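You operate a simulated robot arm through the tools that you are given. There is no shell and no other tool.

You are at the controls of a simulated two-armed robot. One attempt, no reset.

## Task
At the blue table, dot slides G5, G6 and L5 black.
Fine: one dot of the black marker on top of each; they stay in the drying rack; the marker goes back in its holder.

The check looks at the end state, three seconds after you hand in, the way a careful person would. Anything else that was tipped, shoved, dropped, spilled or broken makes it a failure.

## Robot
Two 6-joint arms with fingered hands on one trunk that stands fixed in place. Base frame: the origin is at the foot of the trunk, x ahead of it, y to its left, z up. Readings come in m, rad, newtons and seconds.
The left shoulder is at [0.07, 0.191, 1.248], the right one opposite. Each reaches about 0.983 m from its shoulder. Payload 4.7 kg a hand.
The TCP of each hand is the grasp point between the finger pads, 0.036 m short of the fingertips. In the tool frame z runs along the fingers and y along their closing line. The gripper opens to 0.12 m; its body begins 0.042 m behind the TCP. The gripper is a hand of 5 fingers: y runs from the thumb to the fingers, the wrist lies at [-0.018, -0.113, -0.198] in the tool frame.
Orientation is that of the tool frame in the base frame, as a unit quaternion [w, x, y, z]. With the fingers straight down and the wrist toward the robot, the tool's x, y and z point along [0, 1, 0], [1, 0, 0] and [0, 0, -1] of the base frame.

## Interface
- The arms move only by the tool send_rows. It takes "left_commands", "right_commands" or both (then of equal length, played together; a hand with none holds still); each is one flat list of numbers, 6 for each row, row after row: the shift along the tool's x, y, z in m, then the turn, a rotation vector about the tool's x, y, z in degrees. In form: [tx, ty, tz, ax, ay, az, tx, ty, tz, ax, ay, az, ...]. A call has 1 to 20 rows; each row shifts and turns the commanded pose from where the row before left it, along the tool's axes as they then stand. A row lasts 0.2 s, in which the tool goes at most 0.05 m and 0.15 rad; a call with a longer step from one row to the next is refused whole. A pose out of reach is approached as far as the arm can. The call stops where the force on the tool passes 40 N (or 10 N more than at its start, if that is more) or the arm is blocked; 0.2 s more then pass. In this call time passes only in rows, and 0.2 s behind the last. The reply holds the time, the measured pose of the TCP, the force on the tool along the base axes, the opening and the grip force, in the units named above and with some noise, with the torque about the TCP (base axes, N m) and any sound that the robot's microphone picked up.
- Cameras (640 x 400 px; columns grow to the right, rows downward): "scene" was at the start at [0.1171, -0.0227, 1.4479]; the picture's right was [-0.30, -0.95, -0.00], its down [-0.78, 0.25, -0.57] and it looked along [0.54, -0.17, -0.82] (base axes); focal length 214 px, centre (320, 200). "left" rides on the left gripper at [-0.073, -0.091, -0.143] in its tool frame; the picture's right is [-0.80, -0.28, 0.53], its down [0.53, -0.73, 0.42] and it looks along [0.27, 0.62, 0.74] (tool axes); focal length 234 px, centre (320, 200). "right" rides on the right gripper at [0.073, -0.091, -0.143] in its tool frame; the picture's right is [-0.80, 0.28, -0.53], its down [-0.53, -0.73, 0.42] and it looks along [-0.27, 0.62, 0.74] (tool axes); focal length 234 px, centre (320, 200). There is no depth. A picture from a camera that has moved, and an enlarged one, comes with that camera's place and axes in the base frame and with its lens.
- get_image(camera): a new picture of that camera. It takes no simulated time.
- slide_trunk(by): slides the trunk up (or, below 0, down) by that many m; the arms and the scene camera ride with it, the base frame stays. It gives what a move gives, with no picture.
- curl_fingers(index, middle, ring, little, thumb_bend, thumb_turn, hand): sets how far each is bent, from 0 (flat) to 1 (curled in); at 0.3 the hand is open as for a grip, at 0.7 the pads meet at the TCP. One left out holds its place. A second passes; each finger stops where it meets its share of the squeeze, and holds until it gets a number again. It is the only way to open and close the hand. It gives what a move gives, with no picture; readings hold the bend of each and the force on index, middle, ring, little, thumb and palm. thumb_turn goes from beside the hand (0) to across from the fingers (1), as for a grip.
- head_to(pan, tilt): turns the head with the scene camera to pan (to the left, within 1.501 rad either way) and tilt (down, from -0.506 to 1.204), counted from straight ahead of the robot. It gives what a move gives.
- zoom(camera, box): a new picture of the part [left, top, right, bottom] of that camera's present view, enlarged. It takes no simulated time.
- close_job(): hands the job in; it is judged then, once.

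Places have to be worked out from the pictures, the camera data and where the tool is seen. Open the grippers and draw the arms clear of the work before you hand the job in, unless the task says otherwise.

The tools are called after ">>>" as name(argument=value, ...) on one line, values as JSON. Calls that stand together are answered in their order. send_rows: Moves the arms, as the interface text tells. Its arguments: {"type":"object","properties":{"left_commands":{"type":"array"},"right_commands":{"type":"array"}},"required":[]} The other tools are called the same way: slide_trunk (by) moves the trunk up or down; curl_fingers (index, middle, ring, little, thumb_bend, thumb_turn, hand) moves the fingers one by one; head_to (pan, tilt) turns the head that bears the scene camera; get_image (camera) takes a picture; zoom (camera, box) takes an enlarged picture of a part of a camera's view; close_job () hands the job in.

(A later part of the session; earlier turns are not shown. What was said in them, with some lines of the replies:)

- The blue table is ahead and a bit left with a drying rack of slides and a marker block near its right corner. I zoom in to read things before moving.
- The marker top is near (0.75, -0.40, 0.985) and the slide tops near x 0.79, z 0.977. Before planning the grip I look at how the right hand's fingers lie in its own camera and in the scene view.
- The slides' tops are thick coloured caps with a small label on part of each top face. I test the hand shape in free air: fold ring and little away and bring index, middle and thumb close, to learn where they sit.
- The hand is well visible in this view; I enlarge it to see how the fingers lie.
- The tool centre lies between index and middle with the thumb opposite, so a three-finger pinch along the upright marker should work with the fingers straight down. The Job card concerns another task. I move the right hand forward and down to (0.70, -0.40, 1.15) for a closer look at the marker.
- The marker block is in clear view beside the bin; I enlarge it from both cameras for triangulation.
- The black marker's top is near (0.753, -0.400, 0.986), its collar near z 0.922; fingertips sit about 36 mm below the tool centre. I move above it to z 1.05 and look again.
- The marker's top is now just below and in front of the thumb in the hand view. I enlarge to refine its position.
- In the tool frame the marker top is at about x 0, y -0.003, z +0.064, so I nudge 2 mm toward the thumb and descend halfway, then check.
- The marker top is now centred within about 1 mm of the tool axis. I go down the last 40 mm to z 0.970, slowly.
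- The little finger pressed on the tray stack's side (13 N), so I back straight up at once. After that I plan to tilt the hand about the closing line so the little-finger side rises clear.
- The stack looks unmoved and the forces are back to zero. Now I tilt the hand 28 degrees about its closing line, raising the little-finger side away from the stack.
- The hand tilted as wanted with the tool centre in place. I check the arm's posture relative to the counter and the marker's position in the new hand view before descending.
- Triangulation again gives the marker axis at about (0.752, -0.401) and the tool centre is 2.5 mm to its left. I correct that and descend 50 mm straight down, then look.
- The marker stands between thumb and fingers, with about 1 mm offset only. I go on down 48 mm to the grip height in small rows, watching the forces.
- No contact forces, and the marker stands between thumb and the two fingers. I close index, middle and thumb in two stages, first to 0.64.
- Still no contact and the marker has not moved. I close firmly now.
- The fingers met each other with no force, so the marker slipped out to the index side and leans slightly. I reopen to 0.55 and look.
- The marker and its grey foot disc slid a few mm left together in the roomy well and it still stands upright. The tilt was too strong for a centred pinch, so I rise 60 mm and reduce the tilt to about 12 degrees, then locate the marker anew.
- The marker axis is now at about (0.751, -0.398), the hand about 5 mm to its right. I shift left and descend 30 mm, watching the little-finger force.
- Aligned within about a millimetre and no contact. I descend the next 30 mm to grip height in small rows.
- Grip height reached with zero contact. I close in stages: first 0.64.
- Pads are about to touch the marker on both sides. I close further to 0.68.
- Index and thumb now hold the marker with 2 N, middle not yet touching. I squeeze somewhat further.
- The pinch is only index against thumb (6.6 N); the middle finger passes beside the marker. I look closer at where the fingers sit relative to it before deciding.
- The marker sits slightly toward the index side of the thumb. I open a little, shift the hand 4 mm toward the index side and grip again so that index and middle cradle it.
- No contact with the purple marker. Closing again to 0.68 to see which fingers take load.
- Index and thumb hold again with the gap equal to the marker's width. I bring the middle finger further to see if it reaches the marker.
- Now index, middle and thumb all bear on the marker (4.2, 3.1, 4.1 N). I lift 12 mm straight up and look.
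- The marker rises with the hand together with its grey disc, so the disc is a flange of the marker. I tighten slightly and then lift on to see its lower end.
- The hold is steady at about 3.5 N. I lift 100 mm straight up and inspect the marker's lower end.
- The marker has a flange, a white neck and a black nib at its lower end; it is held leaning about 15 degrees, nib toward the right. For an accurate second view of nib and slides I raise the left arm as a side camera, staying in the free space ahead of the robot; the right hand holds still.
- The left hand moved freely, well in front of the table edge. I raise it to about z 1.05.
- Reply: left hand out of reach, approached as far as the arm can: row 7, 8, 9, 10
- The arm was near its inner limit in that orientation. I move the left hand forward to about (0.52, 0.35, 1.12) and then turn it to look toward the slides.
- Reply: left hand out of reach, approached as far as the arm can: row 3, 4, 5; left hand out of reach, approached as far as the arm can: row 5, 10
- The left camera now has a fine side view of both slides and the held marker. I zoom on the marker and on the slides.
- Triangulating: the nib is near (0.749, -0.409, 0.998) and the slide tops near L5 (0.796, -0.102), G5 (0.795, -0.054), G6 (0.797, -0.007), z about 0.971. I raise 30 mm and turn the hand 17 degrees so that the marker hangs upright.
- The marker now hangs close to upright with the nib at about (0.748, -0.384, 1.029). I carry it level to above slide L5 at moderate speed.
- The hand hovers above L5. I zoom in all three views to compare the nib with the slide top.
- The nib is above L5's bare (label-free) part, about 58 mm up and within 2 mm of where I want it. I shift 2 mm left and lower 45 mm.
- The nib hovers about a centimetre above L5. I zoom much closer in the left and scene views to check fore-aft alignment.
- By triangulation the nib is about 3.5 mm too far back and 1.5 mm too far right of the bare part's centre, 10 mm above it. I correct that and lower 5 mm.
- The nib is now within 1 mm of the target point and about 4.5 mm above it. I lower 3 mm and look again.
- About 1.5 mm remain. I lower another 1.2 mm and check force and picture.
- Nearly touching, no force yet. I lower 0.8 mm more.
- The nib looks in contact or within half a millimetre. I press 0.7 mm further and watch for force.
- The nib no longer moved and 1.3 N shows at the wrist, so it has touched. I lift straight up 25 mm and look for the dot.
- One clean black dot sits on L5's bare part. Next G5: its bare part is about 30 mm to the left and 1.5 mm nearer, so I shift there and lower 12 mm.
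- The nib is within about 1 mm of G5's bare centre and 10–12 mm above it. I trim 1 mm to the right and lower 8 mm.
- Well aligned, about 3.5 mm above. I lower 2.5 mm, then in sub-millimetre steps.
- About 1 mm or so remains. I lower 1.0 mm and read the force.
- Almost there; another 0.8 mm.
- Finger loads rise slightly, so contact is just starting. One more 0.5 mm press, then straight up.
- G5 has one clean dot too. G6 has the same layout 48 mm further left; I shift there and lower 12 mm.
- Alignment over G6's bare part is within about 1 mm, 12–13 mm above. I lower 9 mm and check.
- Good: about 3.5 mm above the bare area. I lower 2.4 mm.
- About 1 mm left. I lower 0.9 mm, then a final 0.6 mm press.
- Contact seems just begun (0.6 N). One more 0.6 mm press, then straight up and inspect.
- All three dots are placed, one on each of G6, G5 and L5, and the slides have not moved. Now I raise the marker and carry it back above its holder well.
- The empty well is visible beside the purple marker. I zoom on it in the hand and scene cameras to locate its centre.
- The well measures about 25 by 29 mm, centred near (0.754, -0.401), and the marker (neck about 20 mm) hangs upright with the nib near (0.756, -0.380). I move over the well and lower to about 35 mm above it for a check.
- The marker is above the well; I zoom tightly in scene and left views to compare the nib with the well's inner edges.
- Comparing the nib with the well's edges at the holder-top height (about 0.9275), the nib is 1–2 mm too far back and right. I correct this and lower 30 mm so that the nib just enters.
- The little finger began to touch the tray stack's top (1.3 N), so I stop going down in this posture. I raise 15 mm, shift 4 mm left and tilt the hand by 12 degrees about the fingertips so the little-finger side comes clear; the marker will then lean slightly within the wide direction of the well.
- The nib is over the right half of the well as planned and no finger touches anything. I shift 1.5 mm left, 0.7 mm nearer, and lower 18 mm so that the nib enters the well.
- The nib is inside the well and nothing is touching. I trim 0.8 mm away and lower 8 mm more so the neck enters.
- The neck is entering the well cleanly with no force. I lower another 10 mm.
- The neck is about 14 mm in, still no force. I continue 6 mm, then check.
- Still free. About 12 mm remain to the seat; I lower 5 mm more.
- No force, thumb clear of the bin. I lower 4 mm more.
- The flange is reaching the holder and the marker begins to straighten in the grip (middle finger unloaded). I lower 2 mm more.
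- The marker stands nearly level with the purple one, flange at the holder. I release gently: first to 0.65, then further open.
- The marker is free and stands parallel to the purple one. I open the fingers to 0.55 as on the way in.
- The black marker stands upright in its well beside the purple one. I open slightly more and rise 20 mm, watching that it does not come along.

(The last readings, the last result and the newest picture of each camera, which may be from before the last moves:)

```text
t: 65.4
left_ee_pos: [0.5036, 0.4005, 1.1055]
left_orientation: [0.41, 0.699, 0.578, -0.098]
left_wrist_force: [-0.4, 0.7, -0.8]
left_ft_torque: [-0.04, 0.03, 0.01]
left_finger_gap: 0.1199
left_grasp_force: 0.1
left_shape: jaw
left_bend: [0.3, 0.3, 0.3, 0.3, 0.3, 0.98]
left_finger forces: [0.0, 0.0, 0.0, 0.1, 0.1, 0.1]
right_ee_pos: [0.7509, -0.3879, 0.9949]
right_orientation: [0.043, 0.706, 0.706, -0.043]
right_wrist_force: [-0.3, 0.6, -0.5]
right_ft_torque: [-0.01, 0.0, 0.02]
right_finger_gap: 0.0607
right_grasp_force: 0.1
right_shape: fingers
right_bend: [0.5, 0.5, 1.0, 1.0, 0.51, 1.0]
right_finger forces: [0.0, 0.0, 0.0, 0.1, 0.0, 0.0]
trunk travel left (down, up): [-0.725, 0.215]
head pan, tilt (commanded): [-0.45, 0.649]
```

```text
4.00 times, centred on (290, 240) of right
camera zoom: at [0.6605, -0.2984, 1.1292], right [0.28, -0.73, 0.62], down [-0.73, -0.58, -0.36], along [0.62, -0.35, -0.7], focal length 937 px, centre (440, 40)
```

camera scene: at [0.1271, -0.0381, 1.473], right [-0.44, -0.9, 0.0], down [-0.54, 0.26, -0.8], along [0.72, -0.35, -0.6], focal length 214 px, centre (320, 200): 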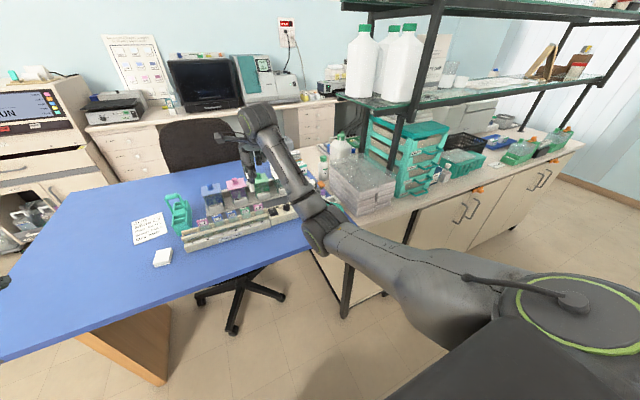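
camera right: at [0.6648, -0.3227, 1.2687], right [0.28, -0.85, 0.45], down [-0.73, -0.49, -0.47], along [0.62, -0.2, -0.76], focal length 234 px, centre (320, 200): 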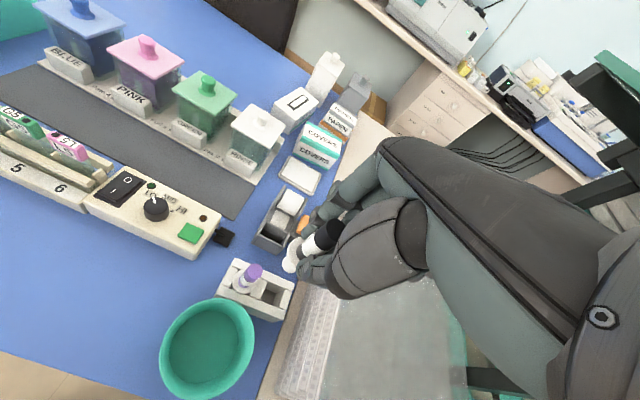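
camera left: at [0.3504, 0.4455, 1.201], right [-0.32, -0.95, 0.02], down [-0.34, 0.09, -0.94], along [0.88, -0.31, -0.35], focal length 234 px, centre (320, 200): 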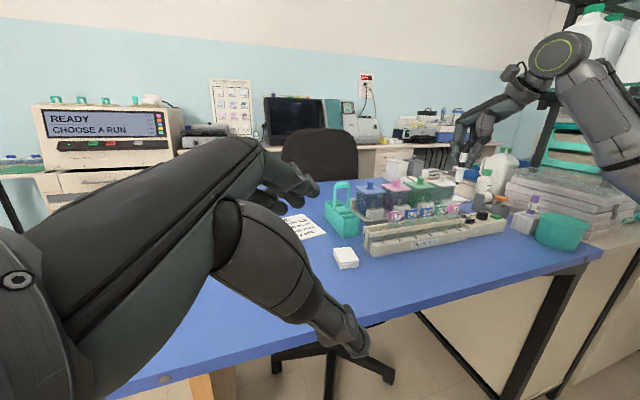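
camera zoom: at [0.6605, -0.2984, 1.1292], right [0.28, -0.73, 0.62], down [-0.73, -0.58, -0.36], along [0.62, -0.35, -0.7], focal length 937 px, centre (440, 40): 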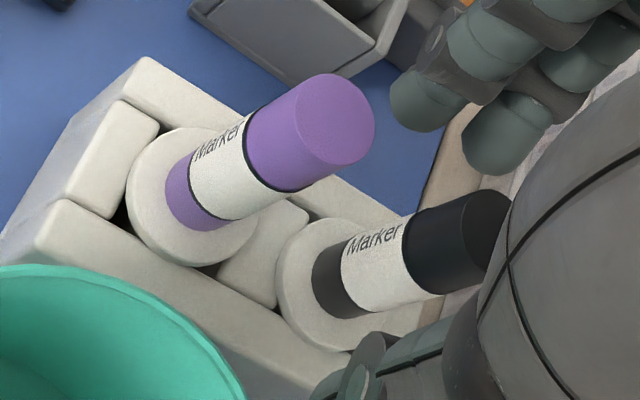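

The marker stays in place. I rise well clear and then draw the right hand back toward the robot.

>>> send_rows(right_commands=[-0.00244, 0, -0.01985, 0, 0, 0, -0.00366, 0, -0.02978, 0, 0, 0, -0.00366, 0, -0.02978, 0, 0, 0, -0.00366, 0, -0.02978, 0, 0, 0, -0.00366, 0, -0.02978, 0, 0, 0, -0.00366, 0, -0.02978, 0, 0, 0, 0, -0.03, -0.01, 0, 0, 0, 0, -0.04, -0.01, 0, 0, 0, 0, -0.04, -0.01, 0, 0, 0, 0, -0.04, -0.01, 0, 0, 0, 0, -0.04, -0.01, 0, 0, 0, 0, -0.04, -0.01, 0, 0, 0])

>>> get_image(camera="scene")

>>> zoom(camera="scene", box=[180, 160, 400, 260])

>>> zoom(camera="left", box=[520, 150, 620, 240])

>>> get_image(camera="right")

```text
t: 68.0
left_ee_pos: [0.502, 0.3994, 1.1072]
left_orientation: [0.412, 0.698, 0.578, -0.094]
left_wrist_force: [0.1, -0.3, 0.1]
left_ft_torque: [0.04, -0.04, 0.0]
left_finger_gap: 0.1197
left_grasp_force: 0.0
left_shape: jaw
left_bend: [0.3, 0.3, 0.3, 0.3, 0.3, 0.98]
left_finger forces: [0.0, 0.0, 0.1, 0.0, 0.1, 0.0]
right_ee_pos: [0.5368, -0.4282, 1.2003]
right_orientation: [0.044, 0.706, 0.706, -0.041]
right_wrist_force: [-0.1, -0.3, 0.6]
right_ft_torque: [0.0, -0.03, -0.02]
right_finger_gap: 0.061
right_grasp_force: 0.0
right_shape: fingers
right_bend: [0.5, 0.5, 1.0, 1.0, 0.51, 1.0]
right_finger forces: [0.1, 0.0, 0.0, 0.0, 0.1, 0.0]
right hand out of reach, approached as far as the arm can: row 8, 9, 10
trunk travel left (down, up): [-0.725, 0.215]
head pan, tilt (commanded): [-0.45, 0.649]
```

```text
taken
camera scene: at [0.1243, -0.0385, 1.4732], right [-0.43, -0.9, 0.0], down [-0.54, 0.26, -0.8], along [0.72, -0.35, -0.6], focal length 214 px, centre (320, 200)
```

scene: 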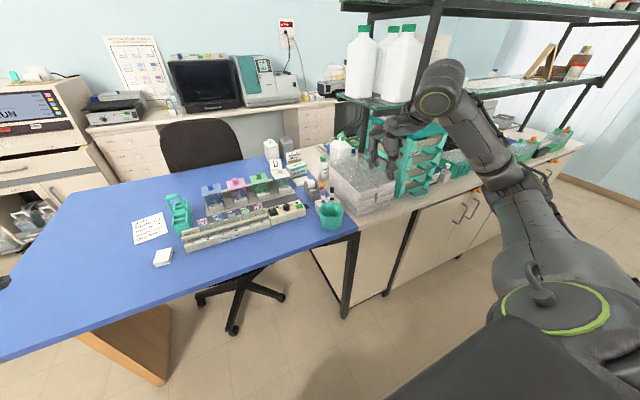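

```text
2.91 times, centred on (290, 210) of scene
camera zoom: at [0.1243, -0.0385, 1.4732], right [-0.43, -0.9, 0.0], down [-0.54, 0.26, -0.8], along [0.72, -0.35, -0.6], focal length 624 px, centre (407, 171)
```

zoom: 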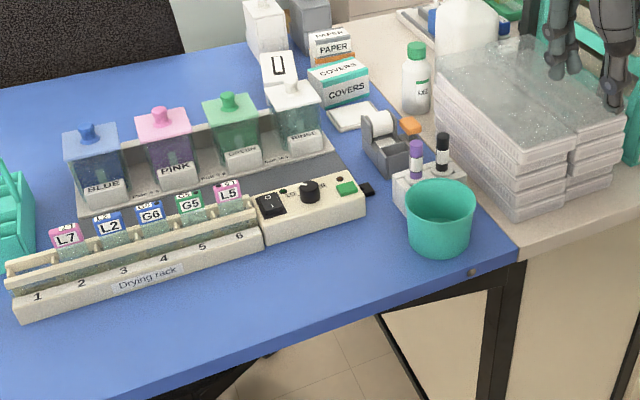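

```text
4.44 times, centred on (570, 195) of left
camera zoom: at [0.348, 0.4454, 1.2019], right [-0.32, -0.95, 0.02], down [-0.34, 0.09, -0.94], along [0.89, -0.31, -0.35], focal length 1041 px, centre (-791, 222)
```

zoom: 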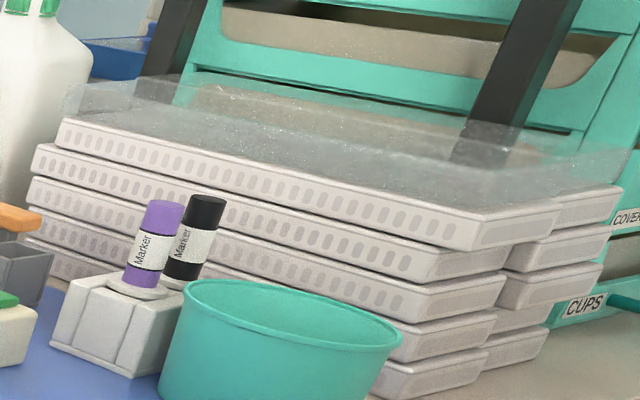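

```text
taken
camera right: at [0.445, -0.3396, 1.3327], right [0.28, -0.73, 0.62], down [-0.73, -0.58, -0.36], along [0.62, -0.35, -0.7], focal length 234 px, centre (320, 200)
```

right: 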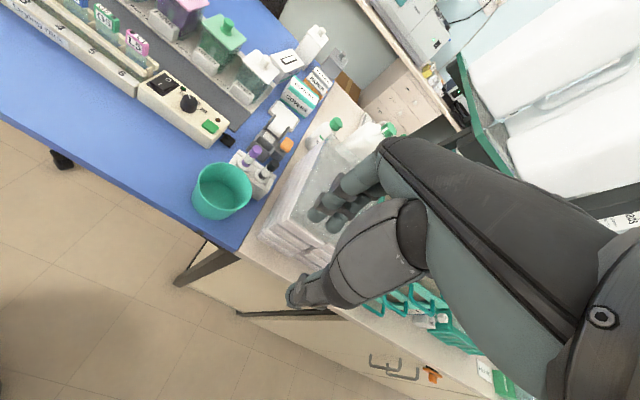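

The right hand is clear. I compare the tray stack, holder and slides with the earliest views to make sure nothing was shoved.

>>> zoom(camera="scene", box=[290, 140, 400, 240])

>>> zoom(camera="scene", box=[215, 185, 285, 230])

>>> zoom(camera="right", box=[180, 120, 320, 230])

>>> zoom(camera="left", box=[360, 170, 480, 250])

```text
4.00 times, centred on (345, 190) of scene
camera zoom: at [0.1243, -0.0385, 1.4732], right [-0.43, -0.9, 0.0], down [-0.54, 0.26, -0.8], along [0.72, -0.35, -0.6], focal length 858 px, centre (220, 240)
```

zoom: 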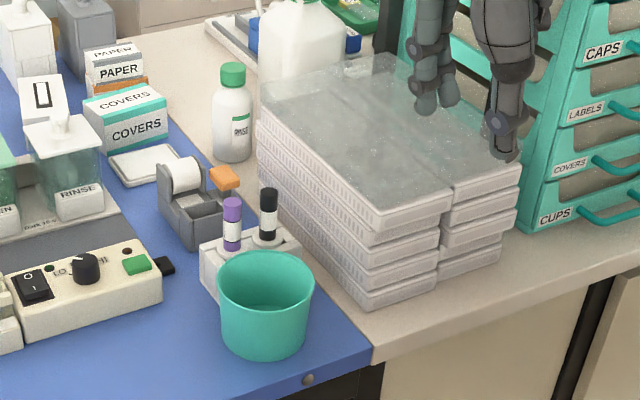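

```text
8.89 times, centred on (250, 208) of scene
camera zoom: at [0.1243, -0.0385, 1.4732], right [-0.43, -0.9, 0.0], down [-0.54, 0.26, -0.8], along [0.72, -0.35, -0.6], focal length 1906 px, centre (942, 133)
```

zoom: 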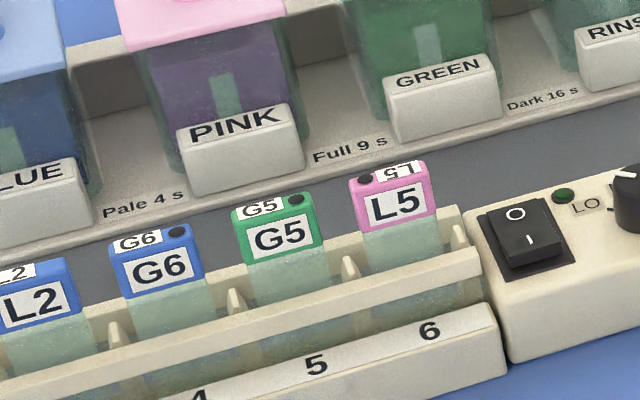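

```text
3.64 times, centred on (250, 175) of right
camera zoom: at [0.445, -0.3396, 1.3327], right [0.28, -0.73, 0.62], down [-0.73, -0.58, -0.36], along [0.62, -0.35, -0.7], focal length 852 px, centre (574, 291)
```

zoom: 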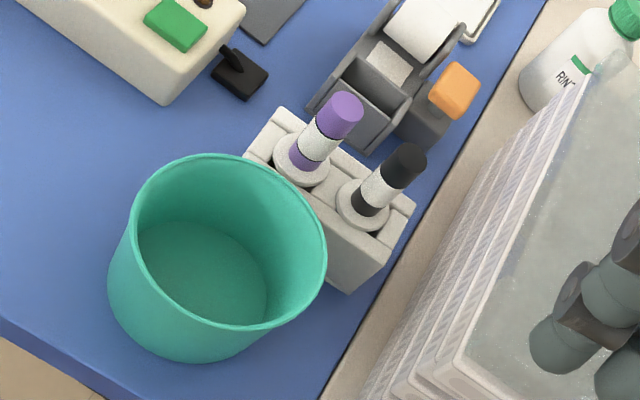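

```text
5.00 times, centred on (420, 210) of left
camera zoom: at [0.348, 0.4454, 1.2019], right [-0.32, -0.95, 0.02], down [-0.34, 0.09, -0.94], along [0.89, -0.31, -0.35], focal length 1171 px, centre (-180, 150)
```

zoom: 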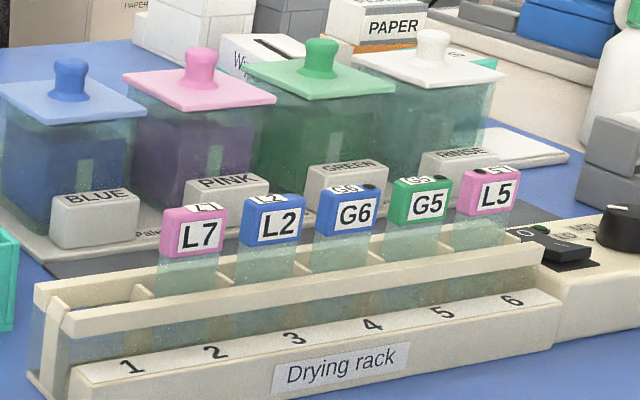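

Everything matches the earlier views: dots on G6, G5 and L5, marker back upright, stack and bin unmoved. I draw both arms further back and open the right hand.

>>> send_rows(right_commands=[0.0053, -0.0108, -0.0183, 0, 0, 0, 0.0053, -0.0108, -0.0183, 0, 0, 0, 0.0053, -0.0108, -0.0183, 0, 0, 0, 0.0053, -0.0108, -0.0183, 0, 0, 0], left_commands=[0.0103, -0.0221, -0.0256, 0, 0, 0, 0.0103, -0.0221, -0.0256, 0, 0, 0, 0.0103, -0.0221, -0.0256, 0, 0, 0, 0.0103, -0.0221, -0.0256, 0, 0, 0])

>>> curl_fingers(hand="right", index=0.3, middle=0.3, ring=0.3, little=0.3, thumb_bend=0.3)

>>> get_image(camera="scene")

>>> get_image(camera="left")

>>> zoom(camera="scene", box=[190, 160, 400, 250])

```text
t: 69.0
left_ee_pos: [0.5019, 0.4005, 1.1075]
left_orientation: [0.411, 0.699, 0.578, -0.095]
left_wrist_force: [0.0, -0.2, -0.3]
left_ft_torque: [0.01, 0.01, 0.01]
left_finger_gap: 0.1202
left_grasp_force: 0.0
left_shape: jaw
left_bend: [0.3, 0.3, 0.3, 0.3, 0.3, 0.98]
left_finger forces: [0.0, 0.0, 0.0, 0.0, 0.0, 0.0]
left hand out of reach, approached as far as the arm can: row 1, 2, 3, 4
right_ee_pos: [0.4847, -0.4151, 1.2635]
right_orientation: [0.043, 0.705, 0.707, -0.041]
right_wrist_force: [0.2, 0.1, 0.5]
right_ft_torque: [-0.04, -0.02, -0.02]
right_finger_gap: 0.0608
right_grasp_force: 0.2
right_shape: fingers
right_bend: [0.5, 0.5, 1.0, 1.0, 0.51, 1.0]
right_finger forces: [0.0, 0.1, 0.0, 0.0, 0.0, 0.0]
right hand out of reach, approached as far as the arm can: row 2, 3, 4
trunk travel left (down, up): [-0.725, 0.215]
head pan, tilt (commanded): [-0.45, 0.649]
```

```text
t: 70.0
left_ee_pos: [0.5029, 0.3991, 1.1067]
left_orientation: [0.412, 0.699, 0.577, -0.096]
left_wrist_force: [0.4, -0.1, 0.6]
left_ft_torque: [0.01, -0.04, 0.02]
left_finger_gap: 0.1199
left_grasp_force: 0.0
left_shape: jaw
left_bend: [0.3, 0.3, 0.3, 0.3, 0.3, 0.98]
left_finger forces: [0.0, 0.1, 0.0, 0.0, 0.0, 0.0]
right_ee_pos: [0.486, -0.4158, 1.2633]
right_orientation: [0.043, 0.704, 0.707, -0.041]
right_wrist_force: [0.2, -0.7, -0.4]
right_ft_torque: [0.0, 0.01, -0.03]
right_finger_gap: 0.1219
right_grasp_force: 0.1
right_shape: fingers
right_bend: [0.3, 0.3, 0.3, 0.3, 0.3, 0.98]
right_finger forces: [0.0, 0.0, 0.0, 0.1, 0.1, 0.1]
trunk travel left (down, up): [-0.725, 0.215]
head pan, tilt (commanded): [-0.45, 0.649]
```

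```text
taken
camera scene: at [0.1268, -0.0384, 1.473], right [-0.44, -0.9, 0.0], down [-0.54, 0.26, -0.8], along [0.72, -0.35, -0.6], focal length 214 px, centre (320, 200)
```

scene: 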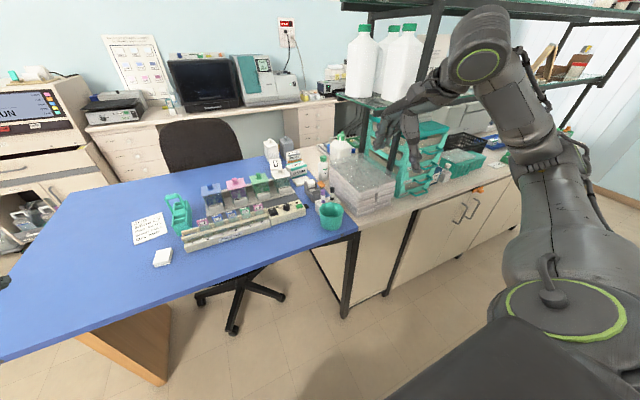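

```text
taken
camera left: at [0.3501, 0.4453, 1.2012], right [-0.32, -0.95, 0.02], down [-0.34, 0.09, -0.94], along [0.88, -0.31, -0.35], focal length 234 px, centre (320, 200)
```

left: 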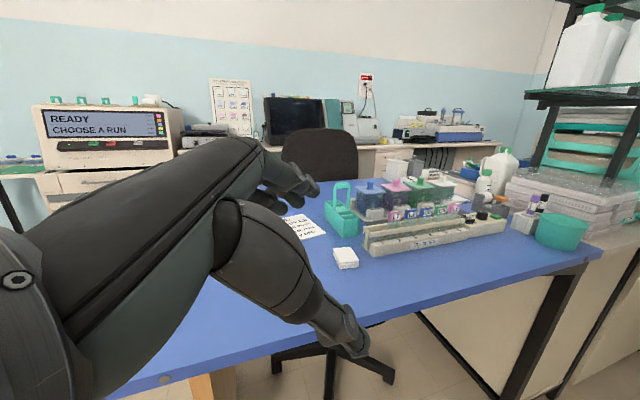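

```text
3.05 times, centred on (295, 205) of scene
camera zoom: at [0.1268, -0.0384, 1.473], right [-0.44, -0.9, 0.0], down [-0.54, 0.26, -0.8], along [0.72, -0.35, -0.6], focal length 654 px, centre (396, 185)
```

zoom: 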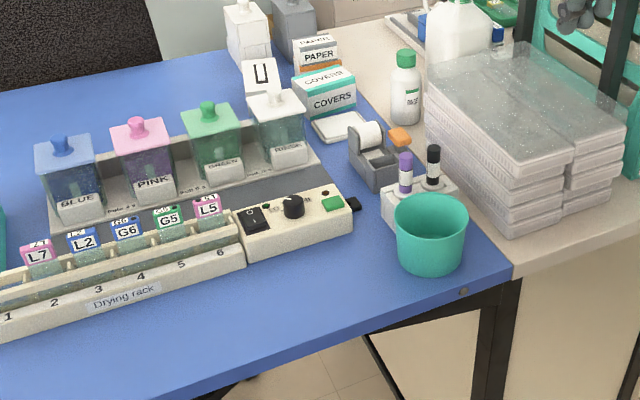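

All fingers are open, both hands are well clear (the left one hovers off the table in front of it), the three slides carry one dot each in the rack, and the marker stands in its holder. I hand the job in.

>>> close_job()

```text
The job is handed in.
```

Slides G5, G6 and L5 each have one black dot on top, on the part of the cap not covered by the label. All three are still in the drying rack, and the black marker is back upright in its holder.

**Tray stack:** The right hand's little finger touched the white tray stack beside the holder twice. The first touch was about 13 N on the way in, the second about 1 N when returning the marker. The stack looks unmoved in the before-and-after pictures. I saw no sign that anything else moved.

**Hands:** Both are open. The right one is drawn back. The left one, which I raised to use as a side camera, could not go further back from where it was. It is just off the front edge of the table, about 0.45 m from the slides.
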